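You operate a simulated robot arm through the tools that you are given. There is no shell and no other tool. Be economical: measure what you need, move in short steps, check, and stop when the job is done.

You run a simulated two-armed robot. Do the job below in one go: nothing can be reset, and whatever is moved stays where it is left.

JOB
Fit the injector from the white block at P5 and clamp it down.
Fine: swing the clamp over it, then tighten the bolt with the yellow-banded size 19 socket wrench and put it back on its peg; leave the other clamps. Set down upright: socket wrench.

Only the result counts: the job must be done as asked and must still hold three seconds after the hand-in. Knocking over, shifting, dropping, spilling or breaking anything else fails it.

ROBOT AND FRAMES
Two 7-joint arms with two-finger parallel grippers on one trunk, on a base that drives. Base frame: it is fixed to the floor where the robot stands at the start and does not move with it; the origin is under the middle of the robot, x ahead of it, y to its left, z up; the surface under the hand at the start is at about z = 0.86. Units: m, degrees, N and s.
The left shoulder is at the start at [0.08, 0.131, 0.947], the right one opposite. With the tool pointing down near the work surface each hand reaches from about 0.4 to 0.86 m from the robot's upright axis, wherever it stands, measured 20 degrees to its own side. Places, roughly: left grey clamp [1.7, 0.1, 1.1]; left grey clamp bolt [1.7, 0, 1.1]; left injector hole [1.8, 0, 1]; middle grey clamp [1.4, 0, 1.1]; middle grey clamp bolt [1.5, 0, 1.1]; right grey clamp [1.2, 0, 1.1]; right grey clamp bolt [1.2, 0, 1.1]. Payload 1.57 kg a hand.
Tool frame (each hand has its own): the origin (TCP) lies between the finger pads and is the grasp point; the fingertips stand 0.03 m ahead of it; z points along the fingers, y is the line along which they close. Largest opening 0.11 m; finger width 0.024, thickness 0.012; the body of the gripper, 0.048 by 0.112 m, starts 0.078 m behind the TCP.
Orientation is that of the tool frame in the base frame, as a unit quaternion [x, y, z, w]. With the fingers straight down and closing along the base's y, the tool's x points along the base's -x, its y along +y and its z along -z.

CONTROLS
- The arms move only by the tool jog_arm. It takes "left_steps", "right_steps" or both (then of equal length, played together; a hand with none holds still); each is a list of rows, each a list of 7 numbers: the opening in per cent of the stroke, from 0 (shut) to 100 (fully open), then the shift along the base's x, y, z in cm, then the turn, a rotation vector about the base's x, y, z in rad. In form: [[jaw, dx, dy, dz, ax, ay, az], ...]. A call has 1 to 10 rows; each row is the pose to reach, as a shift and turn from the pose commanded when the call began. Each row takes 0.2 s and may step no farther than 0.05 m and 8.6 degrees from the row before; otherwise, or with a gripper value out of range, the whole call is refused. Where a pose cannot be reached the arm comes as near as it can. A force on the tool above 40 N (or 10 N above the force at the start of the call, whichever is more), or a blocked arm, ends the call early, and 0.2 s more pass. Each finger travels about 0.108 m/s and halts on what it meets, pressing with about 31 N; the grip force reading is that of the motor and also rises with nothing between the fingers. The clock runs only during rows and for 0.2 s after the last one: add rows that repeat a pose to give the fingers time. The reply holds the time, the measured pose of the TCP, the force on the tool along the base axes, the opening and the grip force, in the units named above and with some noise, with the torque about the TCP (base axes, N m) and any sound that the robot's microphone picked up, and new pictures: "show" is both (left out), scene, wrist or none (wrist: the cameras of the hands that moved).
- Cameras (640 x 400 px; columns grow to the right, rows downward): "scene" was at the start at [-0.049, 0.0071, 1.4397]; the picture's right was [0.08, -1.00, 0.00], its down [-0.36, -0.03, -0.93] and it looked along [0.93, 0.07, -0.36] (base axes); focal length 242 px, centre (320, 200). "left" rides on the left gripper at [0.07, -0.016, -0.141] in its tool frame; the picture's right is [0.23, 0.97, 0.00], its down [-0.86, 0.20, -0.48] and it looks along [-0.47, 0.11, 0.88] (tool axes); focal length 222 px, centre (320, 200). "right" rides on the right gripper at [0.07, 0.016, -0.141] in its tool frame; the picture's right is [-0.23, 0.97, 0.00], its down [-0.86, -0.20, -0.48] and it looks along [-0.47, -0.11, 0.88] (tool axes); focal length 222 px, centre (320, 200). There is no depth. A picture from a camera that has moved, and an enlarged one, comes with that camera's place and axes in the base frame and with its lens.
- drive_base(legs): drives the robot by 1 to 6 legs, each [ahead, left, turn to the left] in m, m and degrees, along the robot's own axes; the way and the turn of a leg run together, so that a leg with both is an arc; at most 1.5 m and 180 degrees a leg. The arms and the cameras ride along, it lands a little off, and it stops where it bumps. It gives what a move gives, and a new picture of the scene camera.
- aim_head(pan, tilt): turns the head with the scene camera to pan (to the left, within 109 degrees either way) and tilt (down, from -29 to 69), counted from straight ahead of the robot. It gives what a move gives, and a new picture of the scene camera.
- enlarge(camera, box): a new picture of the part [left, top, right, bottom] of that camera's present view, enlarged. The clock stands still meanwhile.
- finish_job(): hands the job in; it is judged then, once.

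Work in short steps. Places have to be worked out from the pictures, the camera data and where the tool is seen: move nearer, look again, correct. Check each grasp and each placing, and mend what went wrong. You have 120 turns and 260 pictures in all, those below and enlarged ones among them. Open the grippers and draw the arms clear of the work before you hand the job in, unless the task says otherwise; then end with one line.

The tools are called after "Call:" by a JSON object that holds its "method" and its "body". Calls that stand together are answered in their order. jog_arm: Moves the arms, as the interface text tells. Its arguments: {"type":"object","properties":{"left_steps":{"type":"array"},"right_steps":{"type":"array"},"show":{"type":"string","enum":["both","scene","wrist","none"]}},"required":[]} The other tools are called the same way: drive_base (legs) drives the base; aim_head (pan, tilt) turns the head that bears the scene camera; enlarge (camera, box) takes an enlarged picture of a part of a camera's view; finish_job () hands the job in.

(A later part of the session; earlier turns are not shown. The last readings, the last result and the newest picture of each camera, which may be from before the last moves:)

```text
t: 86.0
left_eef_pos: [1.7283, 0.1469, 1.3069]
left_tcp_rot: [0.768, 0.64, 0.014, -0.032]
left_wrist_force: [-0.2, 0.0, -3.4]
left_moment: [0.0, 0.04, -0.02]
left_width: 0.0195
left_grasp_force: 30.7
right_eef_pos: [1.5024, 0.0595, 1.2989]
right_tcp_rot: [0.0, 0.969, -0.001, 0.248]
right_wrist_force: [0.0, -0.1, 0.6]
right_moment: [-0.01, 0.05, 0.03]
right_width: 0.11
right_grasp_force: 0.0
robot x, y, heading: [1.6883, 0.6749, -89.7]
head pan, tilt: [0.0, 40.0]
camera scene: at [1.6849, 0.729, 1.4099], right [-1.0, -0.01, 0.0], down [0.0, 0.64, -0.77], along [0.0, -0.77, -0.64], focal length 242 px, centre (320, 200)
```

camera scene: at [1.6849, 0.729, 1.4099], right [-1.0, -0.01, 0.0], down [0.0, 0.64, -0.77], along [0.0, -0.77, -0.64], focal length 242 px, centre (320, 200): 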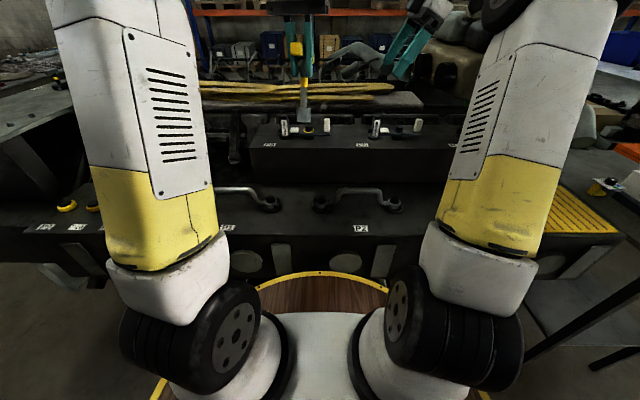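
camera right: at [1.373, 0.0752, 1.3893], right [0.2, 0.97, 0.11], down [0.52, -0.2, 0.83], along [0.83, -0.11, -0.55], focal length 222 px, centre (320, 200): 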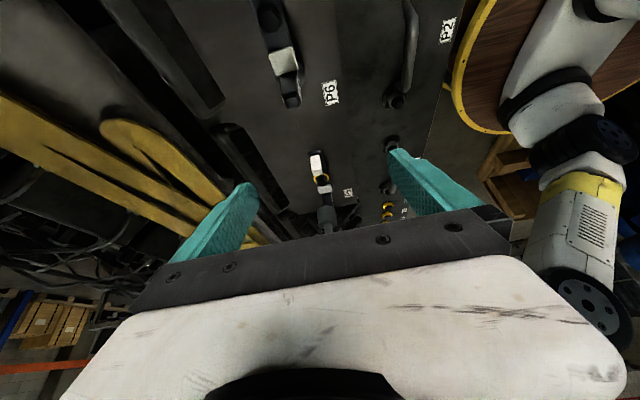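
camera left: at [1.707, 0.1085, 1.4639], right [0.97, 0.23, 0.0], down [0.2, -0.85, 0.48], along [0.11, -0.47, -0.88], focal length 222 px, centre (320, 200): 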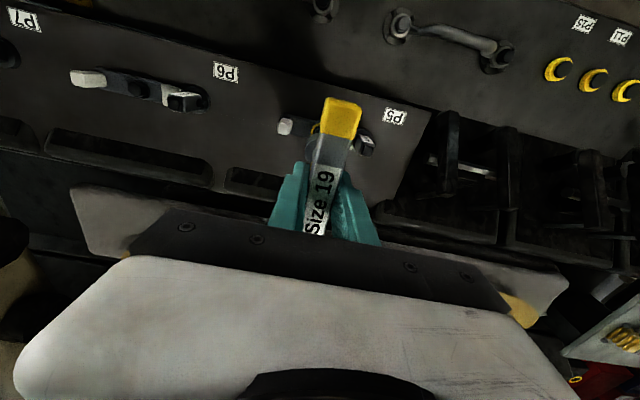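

Now I tilt the hand top toward me (−x rotation about x) to bring the wrench upright, and check in both views.

Call:
{"method": "jog_arm", "body": {"left_steps": [[0, 0, 0, 0, -0.1, 0, 0.04], [0, 0, 0, 0, -0.2, 0, 0.08], [0, 0, 0, 0, -0.3, 0, 0.12], [0, 0, 0, 0, -0.3, 0, 0.12]], "show": "none"}}

Call:
{"method": "enlarge", "body": {"camera": "scene", "box": [250, 0, 370, 145]}}

Call:
{"method": "enlarge", "body": {"camera": "right", "box": [250, 120, 450, 240]}}

```text
t: 87.0
left_eef_pos: [1.7281, 0.1462, 1.3065]
left_tcp_rot: [0.726, 0.678, -0.083, 0.083]
left_wrist_force: [-0.6, 0.5, -3.5]
left_moment: [0.1, 0.01, 0.04]
left_width: 0.0194
left_grasp_force: 30.7
right_eef_pos: [1.5022, 0.0586, 1.2981]
right_tcp_rot: [0.001, 0.969, -0.002, 0.249]
right_wrist_force: [0.2, 0.5, 0.3]
right_moment: [0.04, 0.01, -0.01]
right_width: 0.1097
right_grasp_force: 0.1
robot x, y, heading: [1.6868, 0.673, -89.6]
head pan, tilt: [0.0, 40.0]
```

```text
2.76 times, centred on (310, 72) of scene
camera zoom: at [1.685, 0.7291, 1.4099], right [-1.0, -0.01, 0.0], down [0.0, 0.64, -0.77], along [0.0, -0.77, -0.64], focal length 668 px, centre (348, 552)
```

zoom: 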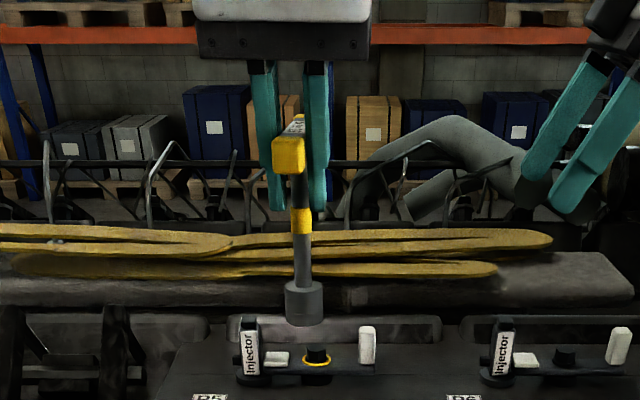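

```text
3.20 times, centred on (350, 180) of right
camera zoom: at [1.3736, 0.0754, 1.3896], right [0.2, 0.97, 0.11], down [0.52, -0.2, 0.83], along [0.83, -0.11, -0.55], focal length 711 px, centre (224, 264)
```

zoom: 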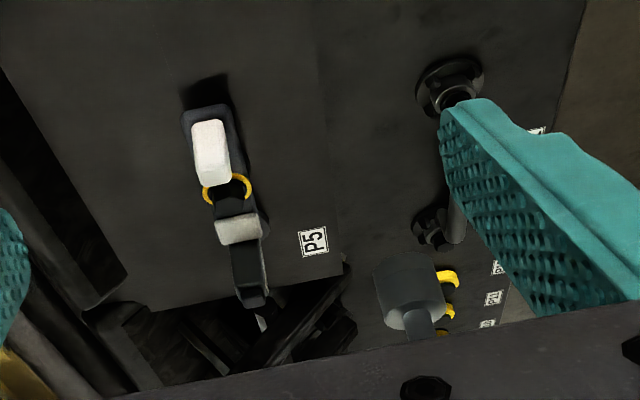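

The wrench is nearly upright now (about 3° remaining). I trim and move back above the bolt.

Call:
{"method": "jog_arm", "body": {"left_steps": [[0, 0, -3.5, 0, -0.05, 0, 0], [0, -0.1, -7, 0, -0.05, 0, 0], [0, -0.2, -10.8, 0, -0.05, 0, 0], [0, -0.2, -10.8, 0, -0.05, 0, 0]], "show": "none"}}

Call:
{"method": "enlarge", "body": {"camera": "scene", "box": [260, 40, 360, 145]}}

Call:
{"method": "enlarge", "body": {"camera": "right", "box": [270, 140, 370, 240]}}

```text
t: 88.0
left_eef_pos: [1.7257, 0.038, 1.307]
left_tcp_rot: [0.724, 0.675, -0.1, 0.101]
left_wrist_force: [-0.1, 0.1, -3.2]
left_moment: [0.08, 0.0, -0.01]
left_width: 0.0197
left_grasp_force: 30.6
right_eef_pos: [1.5034, 0.0594, 1.2983]
right_tcp_rot: [0.001, 0.969, -0.001, 0.248]
right_wrist_force: [0.3, -0.5, 0.6]
right_moment: [0.0, 0.01, -0.02]
right_width: 0.1099
right_grasp_force: 0.1
robot x, y, heading: [1.6836, 0.6757, -89.4]
head pan, tilt: [0.0, 40.0]
```

```text
3.81 times, centred on (310, 92) of scene
camera zoom: at [1.6849, 0.7289, 1.4099], right [-1.0, -0.01, 0.0], down [0.0, 0.64, -0.77], along [0.0, -0.77, -0.64], focal length 922 px, centre (358, 610)
```

zoom: 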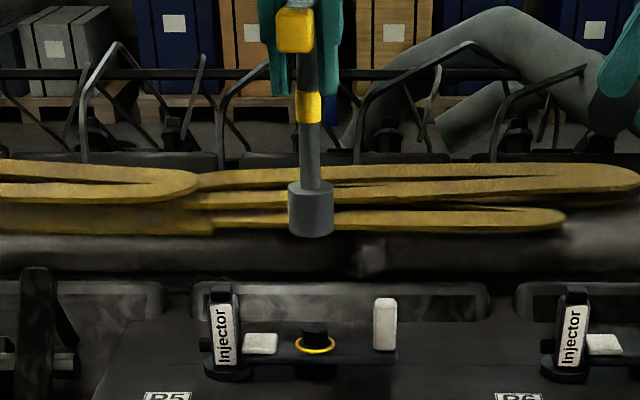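

```text
4.00 times, centred on (320, 190) of right
camera zoom: at [1.3736, 0.0751, 1.3894], right [0.2, 0.97, 0.11], down [0.52, -0.2, 0.83], along [0.83, -0.11, -0.55], focal length 888 px, centre (320, 240)
```

zoom: 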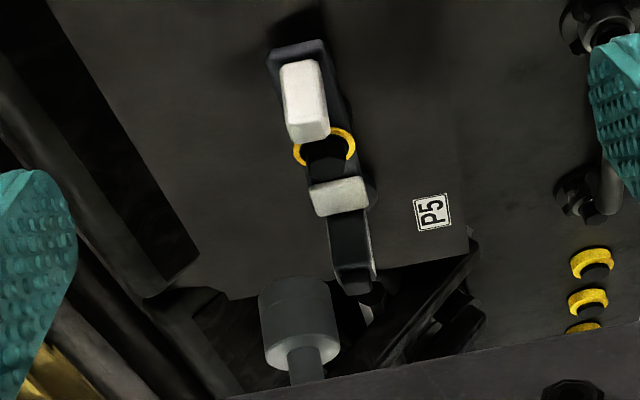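

The socket is now upright but offset: it sits at y≈0.014. I shift +2.5 cm in y, −1.5 mm in x and lower to just above the bolt.

Call:
{"method": "jog_arm", "body": {"left_steps": [[0, -0.15, 2.5, 0, 0.03, 0, 0], [0, -0.15, 2.5, -2, 0.03, 0, 0], [0, -0.15, 2.5, -4, 0.03, 0, 0], [0, -0.15, 2.5, -4.6, 0.03, 0, 0], [0, -0.15, 2.5, -4.6, 0.03, 0, 0]], "show": "none"}}

Call:
{"method": "enlarge", "body": {"camera": "scene", "box": [260, 60, 360, 145]}}

Call:
{"method": "enlarge", "body": {"camera": "right", "box": [280, 140, 360, 220]}}

```text
t: 89.2
left_eef_pos: [1.7253, 0.0643, 1.2602]
left_tcp_rot: [0.724, 0.678, -0.09, 0.091]
left_wrist_force: [0.0, -0.5, -2.3]
left_moment: [0.06, 0.02, 0.0]
left_width: 0.0196
left_grasp_force: 30.7
right_eef_pos: [1.5024, 0.0584, 1.2978]
right_tcp_rot: [0.0, 0.969, -0.001, 0.248]
right_wrist_force: [-0.1, 0.2, 0.7]
right_moment: [0.06, 0.02, 0.02]
right_width: 0.1101
right_grasp_force: 0.1
robot x, y, heading: [1.686, 0.6741, -89.9]
head pan, tilt: [0.0, 40.0]
```

```text
4.71 times, centred on (310, 102) of scene
camera zoom: at [1.6849, 0.729, 1.4099], right [-1.0, -0.01, 0.0], down [0.0, 0.64, -0.77], along [0.0, -0.77, -0.64], focal length 1139 px, centre (367, 659)
```

zoom: 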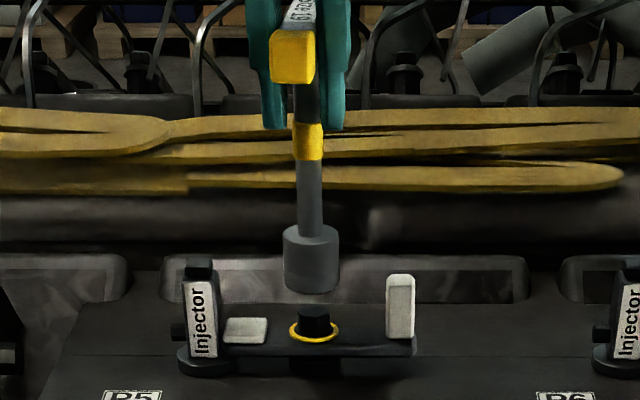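

```text
5.00 times, centred on (320, 180) of right
camera zoom: at [1.3736, 0.0752, 1.3895], right [0.2, 0.97, 0.11], down [0.52, -0.2, 0.83], along [0.83, -0.11, -0.55], focal length 1111 px, centre (320, 300)
```

zoom: 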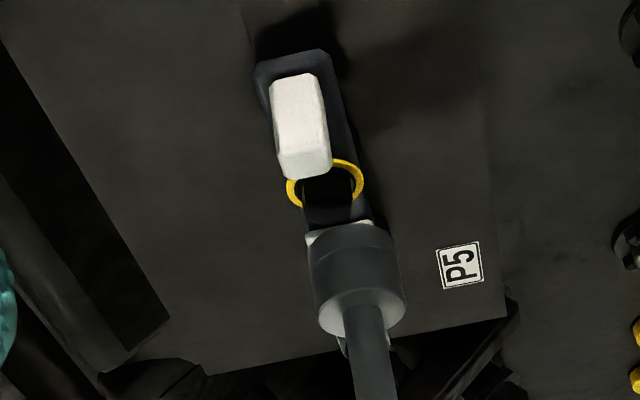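

Socket is ~5.5 mm too far +y and ~2 mm too far +x. I correct and lower onto the bolt.

Call:
{"method": "jog_arm", "body": {"left_steps": [[0, -0.18, -0.55, 0, 0, 0, 0], [0, -0.18, -0.55, -0.6, 0, 0, 0], [0, -0.18, -0.55, -1.2, 0, 0, 0], [0, -0.18, -0.55, -1.6, 0, 0, 0], [0, -0.18, -0.55, -1.6, 0, 0, 0]], "show": "none"}}

Call:
{"method": "enlarge", "body": {"camera": "scene", "box": [260, 60, 360, 145]}}

Call:
{"method": "enlarge", "body": {"camera": "right", "box": [280, 140, 360, 220]}}

```text
t: 90.4
left_eef_pos: [1.7244, 0.0595, 1.2445]
left_tcp_rot: [0.724, 0.677, -0.091, 0.09]
left_wrist_force: [1.7, 0.8, -2.8]
left_moment: [0.08, 0.0, -0.02]
left_width: 0.0195
left_grasp_force: 31.3
right_eef_pos: [1.5032, 0.059, 1.2972]
right_tcp_rot: [0.001, 0.969, -0.001, 0.248]
right_wrist_force: [-0.7, 0.3, -0.3]
right_moment: [-0.02, -0.03, 0.01]
right_width: 0.11
right_grasp_force: 0.1
robot x, y, heading: [1.6878, 0.6726, -89.4]
head pan, tilt: [0.0, 40.0]
```

```text
4.71 times, centred on (310, 102) of scene
camera zoom: at [1.6849, 0.729, 1.4099], right [-1.0, -0.01, 0.0], down [0.0, 0.64, -0.77], along [0.0, -0.77, -0.64], focal length 1139 px, centre (367, 659)
```

zoom: 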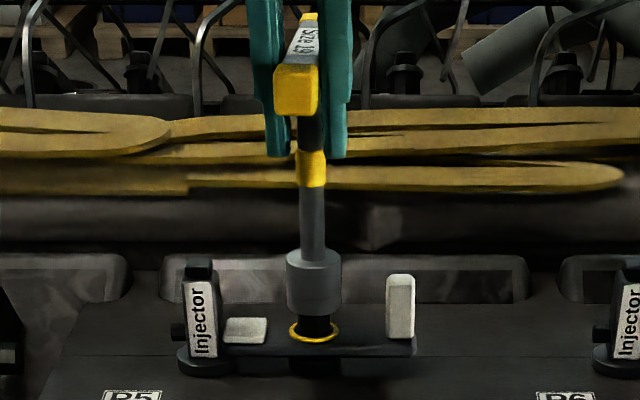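

```text
5.00 times, centred on (320, 180) of right
camera zoom: at [1.3736, 0.0753, 1.3896], right [0.2, 0.97, 0.11], down [0.52, -0.2, 0.83], along [0.83, -0.11, -0.55], focal length 1111 px, centre (320, 300)
```

zoom: 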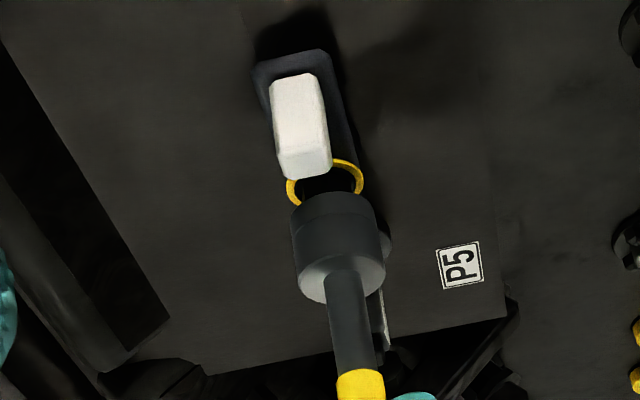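

Well aligned now; a last −1 mm in y and press down onto the head.

Call:
{"method": "jog_arm", "body": {"left_steps": [[0, 0, -0.1, 0, 0, 0, 0], [0, 0, -0.1, -0.5, 0, 0, 0], [0, 0, -0.1, -1.0, 0, 0, 0], [0, 0, -0.1, -1.4, 0, 0, 0], [0, 0, -0.1, -1.4, 0, 0, 0]], "show": "none"}}

Call:
{"method": "enlarge", "body": {"camera": "scene", "box": [260, 60, 360, 145]}}

Call:
{"method": "enlarge", "body": {"camera": "right", "box": [280, 140, 360, 220]}}

```text
t: 91.6
left_eef_pos: [1.7257, 0.0588, 1.2306]
left_tcp_rot: [0.725, 0.677, -0.09, 0.091]
left_wrist_force: [0.7, -0.2, -2.6]
left_moment: [0.05, 0.01, 0.04]
left_width: 0.0198
left_grasp_force: 30.8
right_eef_pos: [1.5032, 0.0584, 1.2984]
right_tcp_rot: [0.001, 0.969, -0.002, 0.248]
right_wrist_force: [-0.6, 0.1, 0.1]
right_moment: [0.01, 0.01, -0.01]
right_width: 0.1098
right_grasp_force: 0.1
robot x, y, heading: [1.691, 0.6739, -89.7]
head pan, tilt: [0.0, 40.0]
```

```text
4.71 times, centred on (310, 102) of scene
camera zoom: at [1.6849, 0.729, 1.4099], right [-1.0, -0.01, 0.0], down [0.0, 0.64, -0.77], along [0.0, -0.77, -0.64], focal length 1139 px, centre (367, 659)
```

zoom: 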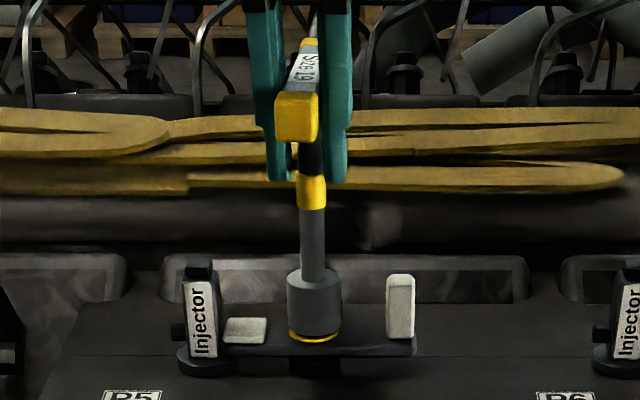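

```text
5.00 times, centred on (320, 180) of right
camera zoom: at [1.3736, 0.0753, 1.3895], right [0.2, 0.97, 0.11], down [0.52, -0.2, 0.83], along [0.83, -0.11, -0.55], focal length 1111 px, centre (320, 300)
```

zoom: 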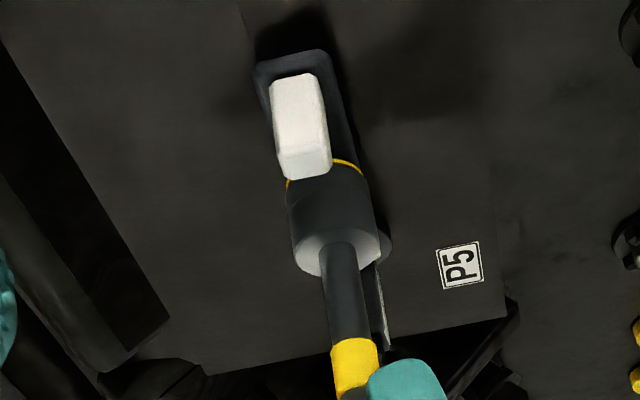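

The socket surrounds the head without contact force; I press to seat, then release so the wrench stands on the bolt.

Call:
{"method": "jog_arm", "body": {"left_steps": [[0, 0, 0, -0.2, 0, 0, 0], [0, 0, 0, -0.4, 0, 0, 0], [0, 0, 0, -0.6, 0, 0, 0], [0, 0, 0, -0.6, 0, 0, 0]], "show": "none"}}

Call:
{"method": "enlarge", "body": {"camera": "scene", "box": [260, 60, 360, 145]}}

```text
t: 92.6
left_eef_pos: [1.7247, 0.0575, 1.2281]
left_tcp_rot: [0.724, 0.677, -0.095, 0.093]
left_wrist_force: [3.5, 4.9, 33.4]
left_moment: [0.01, -0.64, 0.15]
left_width: 0.0201
left_grasp_force: 31.3
right_eef_pos: [1.5028, 0.0604, 1.2982]
right_tcp_rot: [0.0, 0.969, -0.001, 0.248]
right_wrist_force: [-0.4, 0.4, 0.3]
right_moment: [-0.02, -0.01, -0.05]
right_width: 0.1098
right_grasp_force: 0.0
robot x, y, heading: [1.6906, 0.6767, -90.0]
head pan, tilt: [0.0, 40.0]
```

```text
4.71 times, centred on (310, 102) of scene
camera zoom: at [1.685, 0.7305, 1.4098], right [-1.0, -0.01, 0.0], down [0.0, 0.64, -0.77], along [0.0, -0.77, -0.64], focal length 1139 px, centre (367, 659)
```

zoom: 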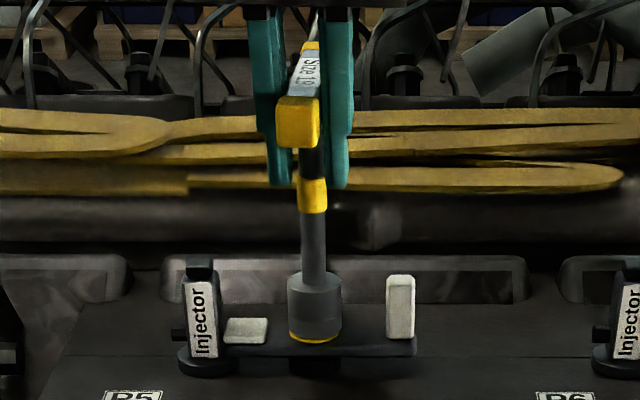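

Seated with 33 N. I ease off, open the fingers and rise.

Call:
{"method": "jog_arm", "body": {"left_steps": [[0, 0, 0, 0.4, 0, 0, 0], [15, 0, 0, 0.4, 0, 0, 0], [30, 0, 0, 0.4, 0, 0, 0], [45, 0, 0, 0.4, 0, 0, 0], [45, 0, 0, 0.4, 0, 0, 0]], "show": "none"}}

Call:
{"method": "enlarge", "body": {"camera": "scene", "box": [260, 50, 360, 145]}}

Call:
{"method": "enlarge", "body": {"camera": "right", "box": [280, 140, 360, 220]}}

```text
t: 93.8
left_eef_pos: [1.7243, 0.0578, 1.2284]
left_tcp_rot: [0.725, 0.676, -0.091, 0.091]
left_wrist_force: [0.1, 0.3, -0.1]
left_moment: [0.01, -0.05, 0.0]
left_width: 0.0493
left_grasp_force: 0.0
right_eef_pos: [1.5027, 0.0591, 1.2985]
right_tcp_rot: [0.001, 0.969, -0.002, 0.248]
right_wrist_force: [0.6, -0.1, -0.6]
right_moment: [0.01, 0.0, 0.0]
right_width: 0.11
right_grasp_force: 0.1
robot x, y, heading: [1.6859, 0.673, -89.8]
head pan, tilt: [0.0, 40.0]
```

```text
4.21 times, centred on (310, 98) of scene
camera zoom: at [1.6849, 0.7291, 1.4099], right [-1.0, -0.01, 0.0], down [0.0, 0.64, -0.77], along [0.0, -0.77, -0.64], focal length 1019 px, centre (362, 632)
```

zoom: 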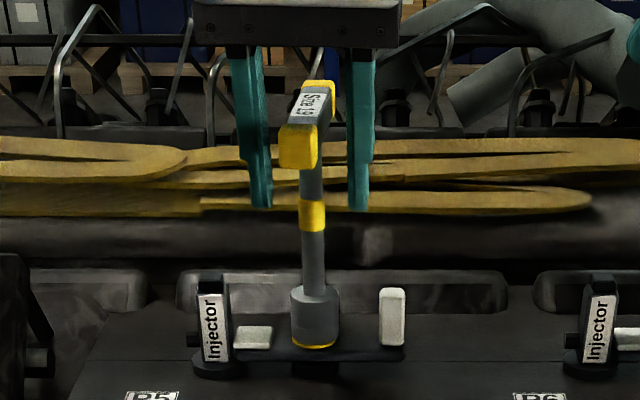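

```text
5.00 times, centred on (320, 180) of right
camera zoom: at [1.3736, 0.0754, 1.3896], right [0.2, 0.97, 0.11], down [0.52, -0.2, 0.83], along [0.83, -0.11, -0.55], focal length 1111 px, centre (320, 300)
```

zoom: 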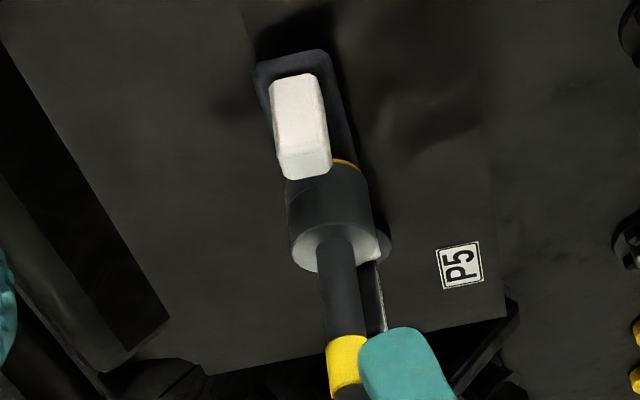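

The wrench stands by itself on the bolt. I rise, straighten the hand and centre it over the handle for a vertical regrip.

Call:
{"method": "jog_arm", "body": {"left_steps": [[45, 0, 0, 3, 0, 0, 0], [45, 0, 0, 6, 0, 0, 0], [45, 0, 0, 8.5, 0, 0, 0], [45, 0, -0.6, 8.5, 0.09, 0, 0], [45, 0, -1.3, 8.5, 0.18, 0, 0], [45, 0, -2, 8.5, 0.257, 0, 0], [45, 0, -2, 8.5, 0.257, 0, 0]], "show": "none"}}

Call:
{"method": "enlarge", "body": {"camera": "scene", "box": [250, 20, 370, 145]}}

Call:
{"method": "enlarge", "body": {"camera": "left", "box": [200, 60, 440, 240]}}

```text
t: 95.4
left_eef_pos: [1.7239, 0.037, 1.3139]
left_tcp_rot: [0.73, 0.683, -0.002, -0.003]
left_wrist_force: [-0.1, -0.7, 0.6]
left_moment: [0.01, -0.03, -0.02]
left_width: 0.0493
left_grasp_force: 0.1
right_eef_pos: [1.5022, 0.0579, 1.299]
right_tcp_rot: [0.001, 0.969, -0.001, 0.248]
right_wrist_force: [-0.2, 0.0, 0.6]
right_moment: [0.04, -0.01, -0.02]
right_width: 0.1097
right_grasp_force: 0.1
robot x, y, heading: [1.689, 0.6732, -89.6]
head pan, tilt: [0.0, 40.0]
```

```text
3.20 times, centred on (310, 82) of scene
camera zoom: at [1.6849, 0.729, 1.4099], right [-1.0, -0.01, 0.0], down [0.0, 0.64, -0.77], along [0.0, -0.77, -0.64], focal length 774 px, centre (352, 576)
```

zoom: 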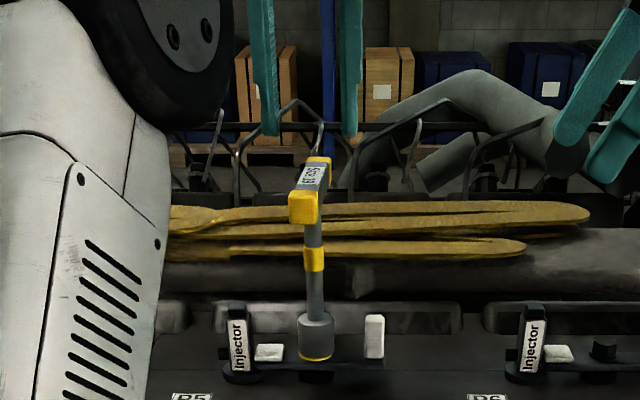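

```text
2.22 times, centred on (320, 150) of left
camera zoom: at [1.7139, 0.1074, 1.4552], right [0.99, 0.16, -0.01], down [0.15, -0.87, 0.48], along [0.07, -0.47, -0.88], focal length 494 px, centre (320, 311)
```

zoom: 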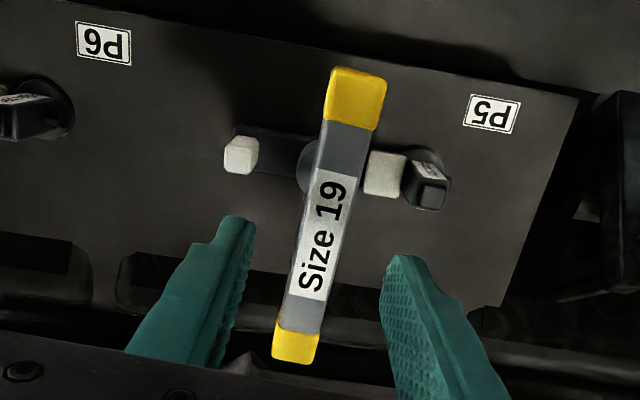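

The handle is centred under the hand and parallel to the fingers. I lower to z 1.249 and close.

Call:
{"method": "jog_arm", "body": {"left_steps": [[45, 0, 0, -2.5, 0, 0, 0], [45, 0, 0, -5, 0, 0, 0], [45, 0, 0, -6.5, 0, 0, 0], [45, 0, 0, -6.5, 0, 0, 0], [20, 0, 0, -6.5, 0, 0, 0], [0, 0, 0, -6.5, 0, 0, 0], [0, 0, 0, -6.5, 0, 0, 0]], "show": "none"}}

Call:
{"method": "enlarge", "body": {"camera": "scene", "box": [260, 50, 360, 145]}}

Call:
{"method": "enlarge", "body": {"camera": "right", "box": [280, 140, 360, 220]}}

```text
t: 97.0
left_eef_pos: [1.7246, 0.0371, 1.2478]
left_tcp_rot: [0.731, 0.682, -0.003, -0.003]
left_wrist_force: [0.2, -0.5, -0.5]
left_moment: [-0.02, -0.17, 0.0]
left_width: 0.0199
left_grasp_force: 30.9
right_eef_pos: [1.5035, 0.059, 1.2992]
right_tcp_rot: [0.0, 0.968, 0.0, 0.249]
right_wrist_force: [0.3, 0.1, -0.8]
right_moment: [-0.03, 0.01, -0.03]
right_width: 0.11
right_grasp_force: 0.0
robot x, y, heading: [1.688, 0.677, -89.7]
head pan, tilt: [0.0, 40.0]
```

```text
4.21 times, centred on (310, 98) of scene
camera zoom: at [1.685, 0.7291, 1.4099], right [-1.0, -0.01, 0.0], down [0.0, 0.64, -0.77], along [0.0, -0.77, -0.64], focal length 1019 px, centre (362, 632)
```

zoom: 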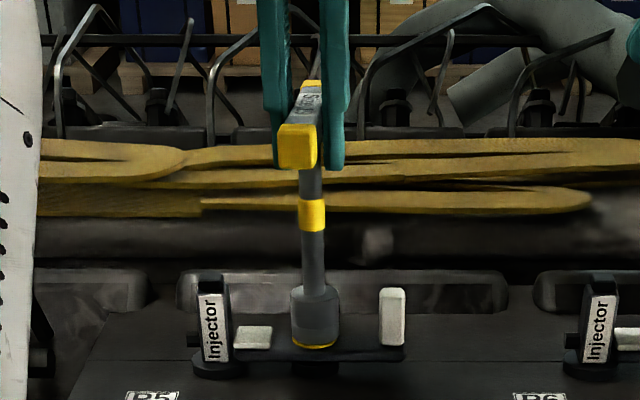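

```text
5.00 times, centred on (320, 180) of right
camera zoom: at [1.3737, 0.0753, 1.3896], right [0.2, 0.97, 0.11], down [0.52, -0.2, 0.83], along [0.83, -0.11, -0.55], focal length 1111 px, centre (320, 300)
```

zoom: 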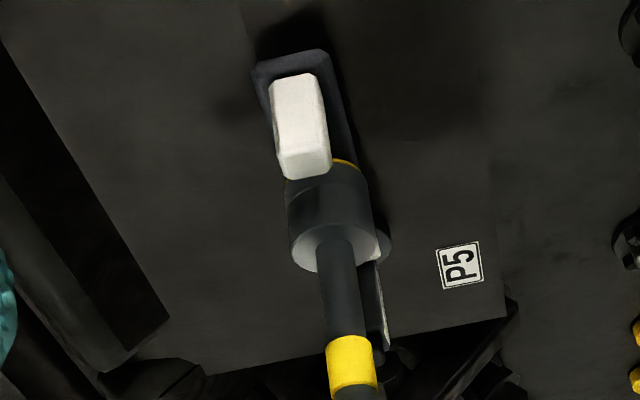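

Firm vertical grip. I turn clockwise with slight pressure and watch the moment.

Call:
{"method": "jog_arm", "body": {"left_steps": [[0, 0, 0, -0.1, 0, 0, 0], [0, 0, 0, -0.1, 0, 0, -0.145], [0, 0, 0, -0.1, 0, 0, -0.29], [0, 0, 0, -0.1, 0, 0, -0.435], [0, 0, 0, -0.1, 0, 0, -0.58], [0, 0, 0, -0.1, 0, 0, -0.725], [0, 0, 0, -0.1, 0, 0, -0.87], [0, 0, 0, -0.1, 0, 0, -1.015], [0, 0, 0, -0.1, 0, 0, -1.16], [0, 0, 0, -0.1, 0, 0, -1.16]], "show": "none"}}

Call:
{"method": "enlarge", "body": {"camera": "scene", "box": [260, 50, 360, 145]}}

```text
t: 99.2
left_eef_pos: [1.7229, 0.0384, 1.2476]
left_tcp_rot: [0.985, 0.17, -0.001, -0.005]
left_wrist_force: [5.3, -1.6, -1.9]
left_moment: [-0.17, -0.74, 0.41]
left_width: 0.0197
left_grasp_force: 31.5
right_eef_pos: [1.5023, 0.0578, 1.2986]
right_tcp_rot: [0.001, 0.969, -0.001, 0.247]
right_wrist_force: [0.4, -1.1, 0.7]
right_moment: [0.0, -0.02, 0.0]
right_width: 0.1102
right_grasp_force: 0.0
robot x, y, heading: [1.6859, 0.674, -89.7]
head pan, tilt: [0.0, 40.0]
```

```text
4.21 times, centred on (310, 98) of scene
camera zoom: at [1.6852, 0.7289, 1.4099], right [-1.0, -0.01, 0.0], down [0.0, 0.64, -0.77], along [0.0, -0.77, -0.64], focal length 1019 px, centre (362, 632)
```

zoom: 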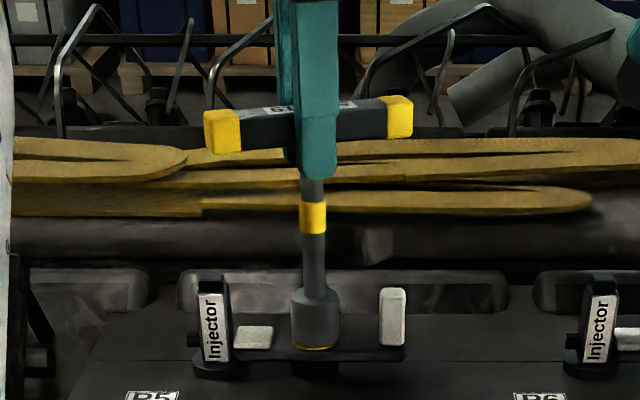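

A resisting torque appears (+0.41 Nm) — it is biting. I keep turning, recentring +1 mm in x.

Call:
{"method": "jog_arm", "body": {"left_steps": [[0, 0.1, 0, -0.1, 0, 0, -0.1], [0, 0.1, 0, -0.1, 0, 0, -0.2], [0, 0.1, 0, -0.1, 0, 0, -0.3], [0, 0.1, 0, -0.1, 0, 0, -0.4], [0, 0.1, 0, -0.1, 0, 0, -0.5], [0, 0.1, 0, -0.1, 0, 0, -0.5]], "show": "none"}}

Call:
{"method": "enlarge", "body": {"camera": "scene", "box": [260, 50, 360, 145]}}

```text
t: 100.6
left_eef_pos: [1.7251, 0.0387, 1.2457]
left_tcp_rot: [0.997, -0.078, 0.0, -0.005]
left_wrist_force: [3.0, -3.0, -0.6]
left_moment: [-0.39, -0.43, 0.92]
left_width: 0.0201
left_grasp_force: 30.6
right_eef_pos: [1.5017, 0.0589, 1.2979]
right_tcp_rot: [0.002, 0.969, -0.002, 0.247]
right_wrist_force: [-0.5, -0.2, 0.7]
right_moment: [0.04, 0.0, 0.0]
right_width: 0.11
right_grasp_force: 0.1
robot x, y, heading: [1.6857, 0.6752, -90.2]
head pan, tilt: [0.0, 40.0]
```

```text
4.21 times, centred on (310, 98) of scene
camera zoom: at [1.6851, 0.7289, 1.4099], right [-1.0, -0.01, 0.0], down [0.0, 0.64, -0.77], along [0.0, -0.77, -0.64], focal length 1019 px, centre (362, 632)
```

zoom: 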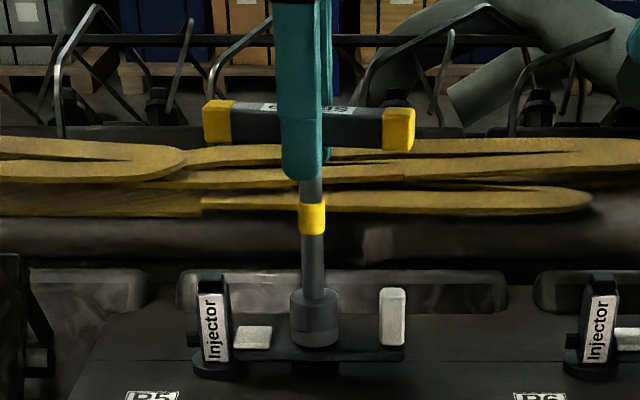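

Torque rises to 0.92 Nm and the yellow mark has vanished, suggesting it is tight or nearly. I turn a little more to confirm the stop.

Call:
{"method": "jog_arm", "body": {"left_steps": [[0, 0, 0, -0.05, 0, 0, -0.08], [0, 0, 0, -0.05, 0, 0, -0.16], [0, 0, 0, -0.05, 0, 0, -0.24], [0, 0, 0, -0.05, 0, 0, -0.32], [0, 0, 0, -0.05, 0, 0, -0.4], [0, 0, 0, -0.05, 0, 0, -0.4]], "show": "none"}}

Call:
{"method": "enlarge", "body": {"camera": "scene", "box": [260, 50, 360, 145]}}

Call:
{"method": "enlarge", "body": {"camera": "right", "box": [280, 140, 360, 220]}}

```text
t: 102.0
left_eef_pos: [1.7246, 0.0378, 1.248]
left_tcp_rot: [0.961, -0.276, 0.001, -0.004]
left_wrist_force: [-1.1, -0.6, 1.2]
left_moment: [-0.08, 0.16, 1.27]
left_width: 0.0246
left_grasp_force: 30.9
right_eef_pos: [1.503, 0.0599, 1.2981]
right_tcp_rot: [0.001, 0.969, -0.001, 0.248]
right_wrist_force: [0.5, 0.3, -0.2]
right_moment: [0.03, 0.0, -0.02]
right_width: 0.1099
right_grasp_force: 0.0
robot x, y, heading: [1.6872, 0.6745, -89.9]
head pan, tilt: [0.0, 40.0]
```

```text
4.21 times, centred on (310, 98) of scene
camera zoom: at [1.6849, 0.7291, 1.4099], right [-1.0, -0.01, 0.0], down [0.0, 0.64, -0.77], along [0.0, -0.77, -0.64], focal length 1019 px, centre (362, 632)
```

zoom: 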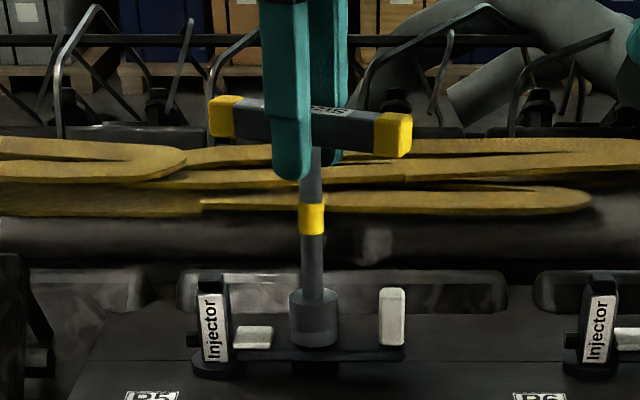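

```text
5.00 times, centred on (320, 180) of right
camera zoom: at [1.3735, 0.0754, 1.3896], right [0.2, 0.97, 0.11], down [0.52, -0.2, 0.83], along [0.83, -0.11, -0.55], focal length 1111 px, centre (320, 300)
```

zoom: 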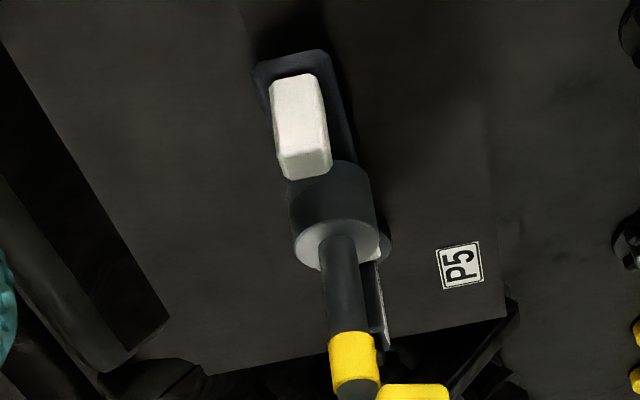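

The hand turned but the handle stayed (fingers skewed to 25 mm, 1.27 Nm) and the yellow ring is gone: the bolt is tight. I open, realign the hand by +0.19 rad with the handle, and regrip.

Call:
{"method": "jog_arm", "body": {"left_steps": [[20, 0, 0, 0, 0, 0, 0], [40, 0, 0, 0, 0, 0, 0], [40, 0, 0, 0, 0, 0, 0.1], [40, 0, 0, 0, 0, 0, 0.19], [20, 0, 0, 0, 0, 0, 0.19], [0, 0, 0, 0, 0, 0, 0.19], [0, 0, 0, 0, 0, 0, 0.19], [0, 0, 0, 0, 0, 0, 0.19]], "show": "none"}}

Call:
{"method": "enlarge", "body": {"camera": "scene", "box": [260, 50, 360, 145]}}

```text
t: 103.8
left_eef_pos: [1.7257, 0.0381, 1.2466]
left_tcp_rot: [0.983, -0.182, 0.001, -0.005]
left_wrist_force: [0.2, -0.9, 0.0]
left_moment: [-0.17, 0.1, 0.48]
left_width: 0.0208
left_grasp_force: 31.1
right_eef_pos: [1.5034, 0.0578, 1.2983]
right_tcp_rot: [0.0, 0.969, -0.001, 0.248]
right_wrist_force: [-0.4, 0.2, -0.3]
right_moment: [-0.01, -0.01, 0.01]
right_width: 0.1101
right_grasp_force: 0.1
robot x, y, heading: [1.6853, 0.6711, -89.6]
head pan, tilt: [0.0, 40.0]
```

```text
4.21 times, centred on (310, 98) of scene
camera zoom: at [1.6849, 0.729, 1.4099], right [-1.0, -0.01, 0.0], down [0.0, 0.64, -0.77], along [0.0, -0.77, -0.64], focal length 1019 px, centre (362, 632)
```

zoom: 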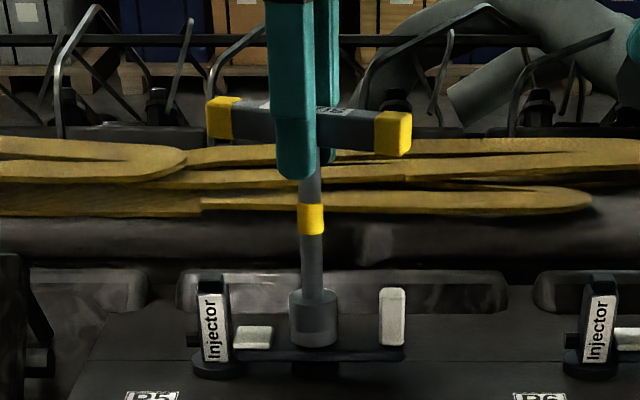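

Handle unmoved. I lift the wrench straight off the bolt and inspect the bolt.

Call:
{"method": "jog_arm", "body": {"left_steps": [[0, 0, 0, 1, 0, 0, 0], [0, 0, 0, 2, 0, 0, 0], [0, 0, 0, 3, 0, 0, 0], [0, 0, 0, 5, 0, 0, 0], [0, 0, 0, 7, 0, 0, 0], [0, 0, 3, 7, 0, 0, 0], [0, 0, 7, 7, 0, 0, 0], [0, 0, 11, 7, 0, 0, 0], [0, 0, 11, 7, 0, 0, 0]], "show": "none"}}

Call:
{"method": "enlarge", "body": {"camera": "scene", "box": [260, 30, 380, 145]}}

Call:
{"method": "enlarge", "body": {"camera": "right", "box": [270, 120, 400, 240]}}

```text
t: 105.8
left_eef_pos: [1.7264, 0.1498, 1.3135]
left_tcp_rot: [0.983, -0.182, 0.001, -0.005]
left_wrist_force: [0.3, 0.9, -2.9]
left_moment: [-0.01, 0.0, -0.04]
left_width: 0.0197
left_grasp_force: 30.8
right_eef_pos: [1.5029, 0.059, 1.2982]
right_tcp_rot: [0.001, 0.969, -0.002, 0.248]
right_wrist_force: [0.3, 1.0, 0.7]
right_moment: [-0.04, 0.01, -0.03]
right_width: 0.1099
right_grasp_force: 0.1
robot x, y, heading: [1.6865, 0.6736, -90.0]
head pan, tilt: [0.0, 40.0]
```

```text
3.48 times, centred on (320, 88) of scene
camera zoom: at [1.685, 0.7292, 1.4099], right [-1.0, -0.01, 0.0], down [0.0, 0.64, -0.77], along [0.0, -0.77, -0.64], focal length 842 px, centre (320, 591)
```

zoom: 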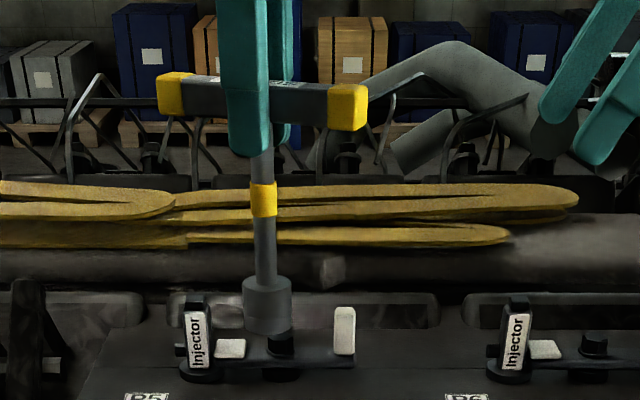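

```text
3.33 times, centred on (335, 180) of right
camera zoom: at [1.3737, 0.0755, 1.3897], right [0.2, 0.97, 0.11], down [0.52, -0.2, 0.83], along [0.83, -0.11, -0.55], focal length 740 px, centre (270, 267)
```

zoom: 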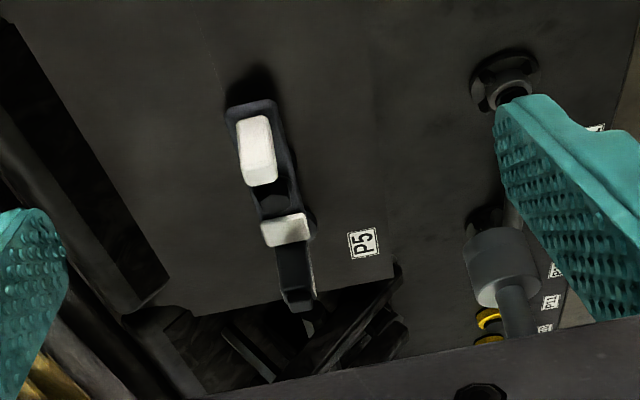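

The bolt now matches the fitted ones (ring gone, clamp over injector). I retract both arms for travel: left to my left with the wrench, right up and level.

Call:
{"method": "jog_arm", "body": {"left_steps": [[0, 1, 1, 0, 0, 0, 0.145], [0, 3, 2, 0, 0, 0, 0.29], [0, 5, 3, 0.5, 0, 0, 0.435], [0, 7, 4, 0.5, 0, 0, 0.58], [0, 9, 5, 1, 0, 0, 0.725], [0, 11, 6, 1, 0, 0, 0.87], [0, 13, 7, 1, 0, 0, 1.015], [0, 15, 8, 1, 0, 0, 1.16], [0, 16, 9, 1, 0, 0, 1.305], [0, 17, 10, 1, 0, 0, 1.45]], "right_steps": [[80, 0, 2, 2, 0, 0.06, 0], [60, 0, 4, 4, 0, 0.12, 0], [50, 0, 7, 5, 0, 0.18, 0], [50, 0, 10, 6, 0, 0.24, 0], [50, 0, 13, 6, 0, 0.3, 0], [50, 0, 16, 6, 0, 0.36, 0], [50, 0, 18, 6, 0, 0.42, 0], [50, 0, 20, 6, 0, 0.48, 0], [50, 0, 22, 6, 0, 0.5, 0], [50, 0, 22, 6, 0, 0.5, 0]], "show": "none"}}

Call:
{"method": "jog_arm", "body": {"left_steps": [[0, 0, 0, 0, 0, 0, 0.125], [0, 0, 0, 0, 0, 0, 0.25], [0, 0, 0, 0, 0, 0, 0.375], [0, 0, 0, 0, 0, 0, 0.49], [0, 0, 0, 0, 0, 0, 0.49]], "show": "scene"}}

Call:
{"method": "enlarge", "body": {"camera": "scene", "box": [150, 0, 380, 150]}}

```text
t: 108.0
left_eef_pos: [1.8951, 0.2487, 1.3261]
left_tcp_rot: [0.856, 0.517, -0.003, -0.003]
left_wrist_force: [0.3, -0.2, -3.0]
left_moment: [0.0, 0.0, -0.03]
left_width: 0.0197
left_grasp_force: 31.4
right_eef_pos: [1.5032, 0.2784, 1.3577]
right_tcp_rot: [0.001, 1.0, -0.001, 0.0]
right_wrist_force: [0.0, -0.3, -0.1]
right_moment: [0.0, -0.01, -0.01]
right_width: 0.0551
right_grasp_force: 0.0
robot x, y, heading: [1.6865, 0.6718, -89.9]
head pan, tilt: [0.0, 40.0]
```

```text
t: 109.2
left_eef_pos: [1.895, 0.2487, 1.3251]
left_tcp_rot: [0.705, 0.709, -0.003, -0.003]
left_wrist_force: [-0.6, 0.3, -2.7]
left_moment: [0.03, 0.04, 0.01]
left_width: 0.0195
left_grasp_force: 31.7
right_eef_pos: [1.5043, 0.2792, 1.3584]
right_tcp_rot: [0.001, 1.0, -0.001, 0.0]
right_wrist_force: [-0.9, -0.3, 0.5]
right_moment: [0.01, -0.01, -0.02]
right_width: 0.0546
right_grasp_force: 0.0
robot x, y, heading: [1.6854, 0.6763, -89.7]
head pan, tilt: [0.0, 40.0]
camera scene: at [1.685, 0.7292, 1.4099], right [-1.0, -0.01, 0.0], down [0.0, 0.64, -0.77], along [0.0, -0.77, -0.64], focal length 242 px, centre (320, 200)
```

scene: 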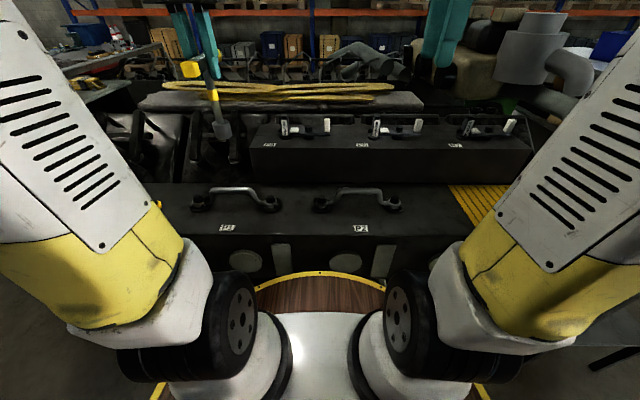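

```text
2.67 times, centred on (265, 75) of scene
camera zoom: at [1.685, 0.7292, 1.4099], right [-1.0, -0.01, 0.0], down [0.0, 0.64, -0.77], along [0.0, -0.77, -0.64], focal length 645 px, centre (467, 533)
```

zoom: 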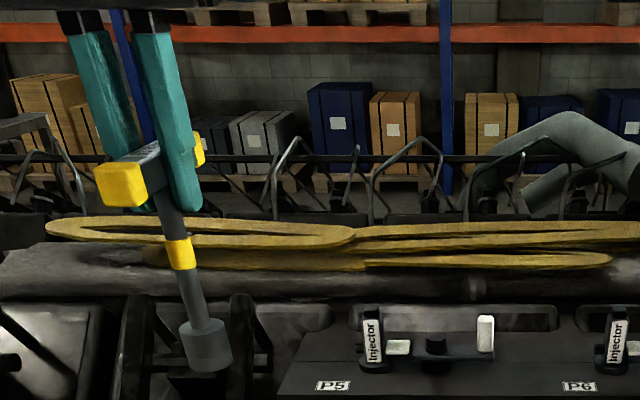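

All clear. I back off from the engine and turn left to face +x again.

Call:
{"method": "drive_base", "body": {"legs": [[-0.13, 0, 0], [0, 0, 89.8]]}}

Call:
{"method": "drive_base", "body": {"legs": [[-0.85, 0, 0], [-0.83, 0, 0]]}}

```text
t: 114.1
left_eef_pos: [2.1318, 0.9662, 1.3259]
left_tcp_rot: [0.05, 0.999, -0.004, -0.001]
left_wrist_force: [-0.1, -0.1, -3.1]
left_moment: [0.0, 0.01, 0.01]
left_width: 0.0199
left_grasp_force: 31.3
right_eef_pos: [2.0596, 0.5797, 1.3582]
right_tcp_rot: [-0.67, 0.742, -0.001, 0.0]
right_wrist_force: [-0.4, -0.1, 0.4]
right_moment: [-0.04, 0.03, 0.01]
right_width: 0.0549
right_grasp_force: 0.1
robot x, y, heading: [1.6852, 0.8041, -5.5]
head pan, tilt: [0.0, 40.0]
camera scene: at [1.6304, 0.8084, 1.4099], right [-0.1, -1.0, 0.0], down [-0.64, 0.06, -0.77], along [0.76, -0.07, -0.64], focal length 242 px, centre (320, 200)
```

scene: 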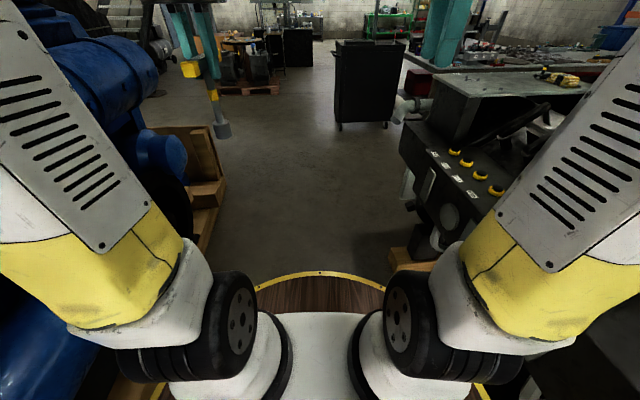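

```text
t: 122.7
left_eef_pos: [0.4368, 1.1253, 1.3254]
left_tcp_rot: [0.053, 0.999, -0.004, 0.0]
left_wrist_force: [0.1, -0.1, -1.8]
left_moment: [-0.02, -0.01, 0.04]
left_width: 0.0197
left_grasp_force: 30.7
right_eef_pos: [0.3624, 0.7396, 1.3587]
right_tcp_rot: [-0.667, 0.745, -0.001, 0.0]
right_wrist_force: [-0.3, 0.6, -0.4]
right_moment: [-0.06, 0.0, 0.01]
right_width: 0.0549
right_grasp_force: 0.1
robot x, y, heading: [-0.0084, 0.9652, -6.1]
head pan, tilt: [0.0, 40.0]
camera scene: at [-0.0656, 0.9713, 1.4099], right [-0.1, -0.99, 0.0], down [-0.64, 0.07, -0.77], along [0.76, -0.08, -0.64], focal length 242 px, centre (320, 200)
```

scene: 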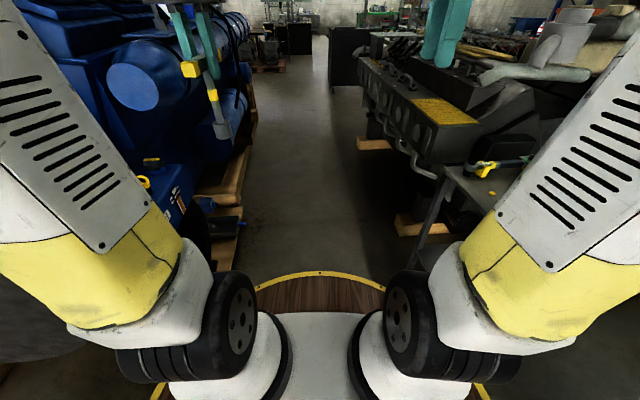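

Heading is off by 6° and y by 0.16 m; I correct the heading and drive right to the start position.

Call:
{"method": "drive_base", "body": {"legs": [[0, 0, 6.1], [0, -0.96, 0]]}}

Call:
{"method": "aim_head", "body": {"pan": 5, "tilt": 35}}

```text
t: 128.4
left_eef_pos: [0.4205, 0.1926, 1.325]
left_tcp_rot: [0.002, 1.0, -0.004, 0.0]
left_wrist_force: [-0.3, 0.7, -3.4]
left_moment: [0.01, -0.01, 0.02]
left_width: 0.0197
left_grasp_force: 31.7
right_eef_pos: [0.3874, -0.1987, 1.3587]
right_tcp_rot: [-0.704, 0.71, -0.001, 0.0]
right_wrist_force: [0.2, -0.1, 0.7]
right_moment: [0.0, 0.02, -0.03]
right_width: 0.0552
right_grasp_force: 0.0
robot x, y, heading: [-0.0078, -0.0095, -0.3]
head pan, tilt: [0.0, 40.0]
camera scene: at [-0.0638, -0.0117, 1.4099], right [0.0, -1.0, 0.0], down [-0.64, 0.0, -0.77], along [0.77, 0.0, -0.64], focal length 242 px, centre (320, 200)
```

scene: 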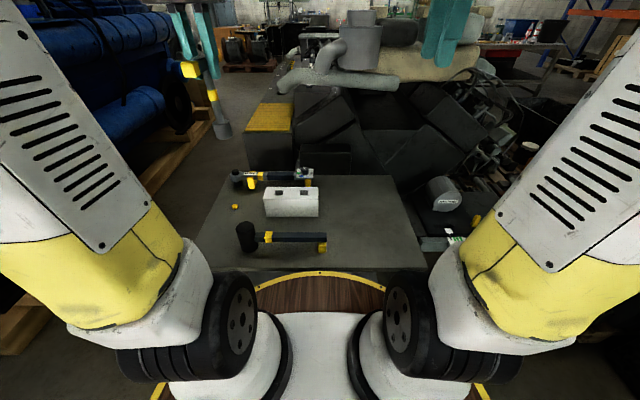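

```text
t: 129.0
left_eef_pos: [0.4204, 0.1936, 1.3248]
left_tcp_rot: [0.001, 1.0, -0.003, 0.0]
left_wrist_force: [0.5, -0.5, -3.1]
left_moment: [0.01, 0.04, 0.01]
left_width: 0.0197
left_grasp_force: 31.1
right_eef_pos: [0.3873, -0.1991, 1.3591]
right_tcp_rot: [-0.705, 0.71, -0.001, 0.001]
right_wrist_force: [-0.3, 0.1, 0.5]
right_moment: [0.03, 0.01, -0.01]
right_width: 0.0551
right_grasp_force: 0.0
robot x, y, heading: [-0.0073, -0.01, -0.3]
head pan, tilt: [5.0, 35.0]
camera scene: at [-0.0611, -0.0041, 1.4174], right [0.09, -1.0, 0.0], down [-0.57, -0.05, -0.82], along [0.82, 0.07, -0.57], focal length 242 px, centre (320, 200)
```

scene: 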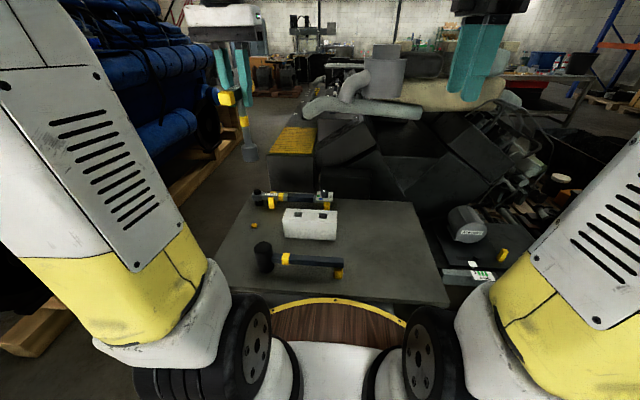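

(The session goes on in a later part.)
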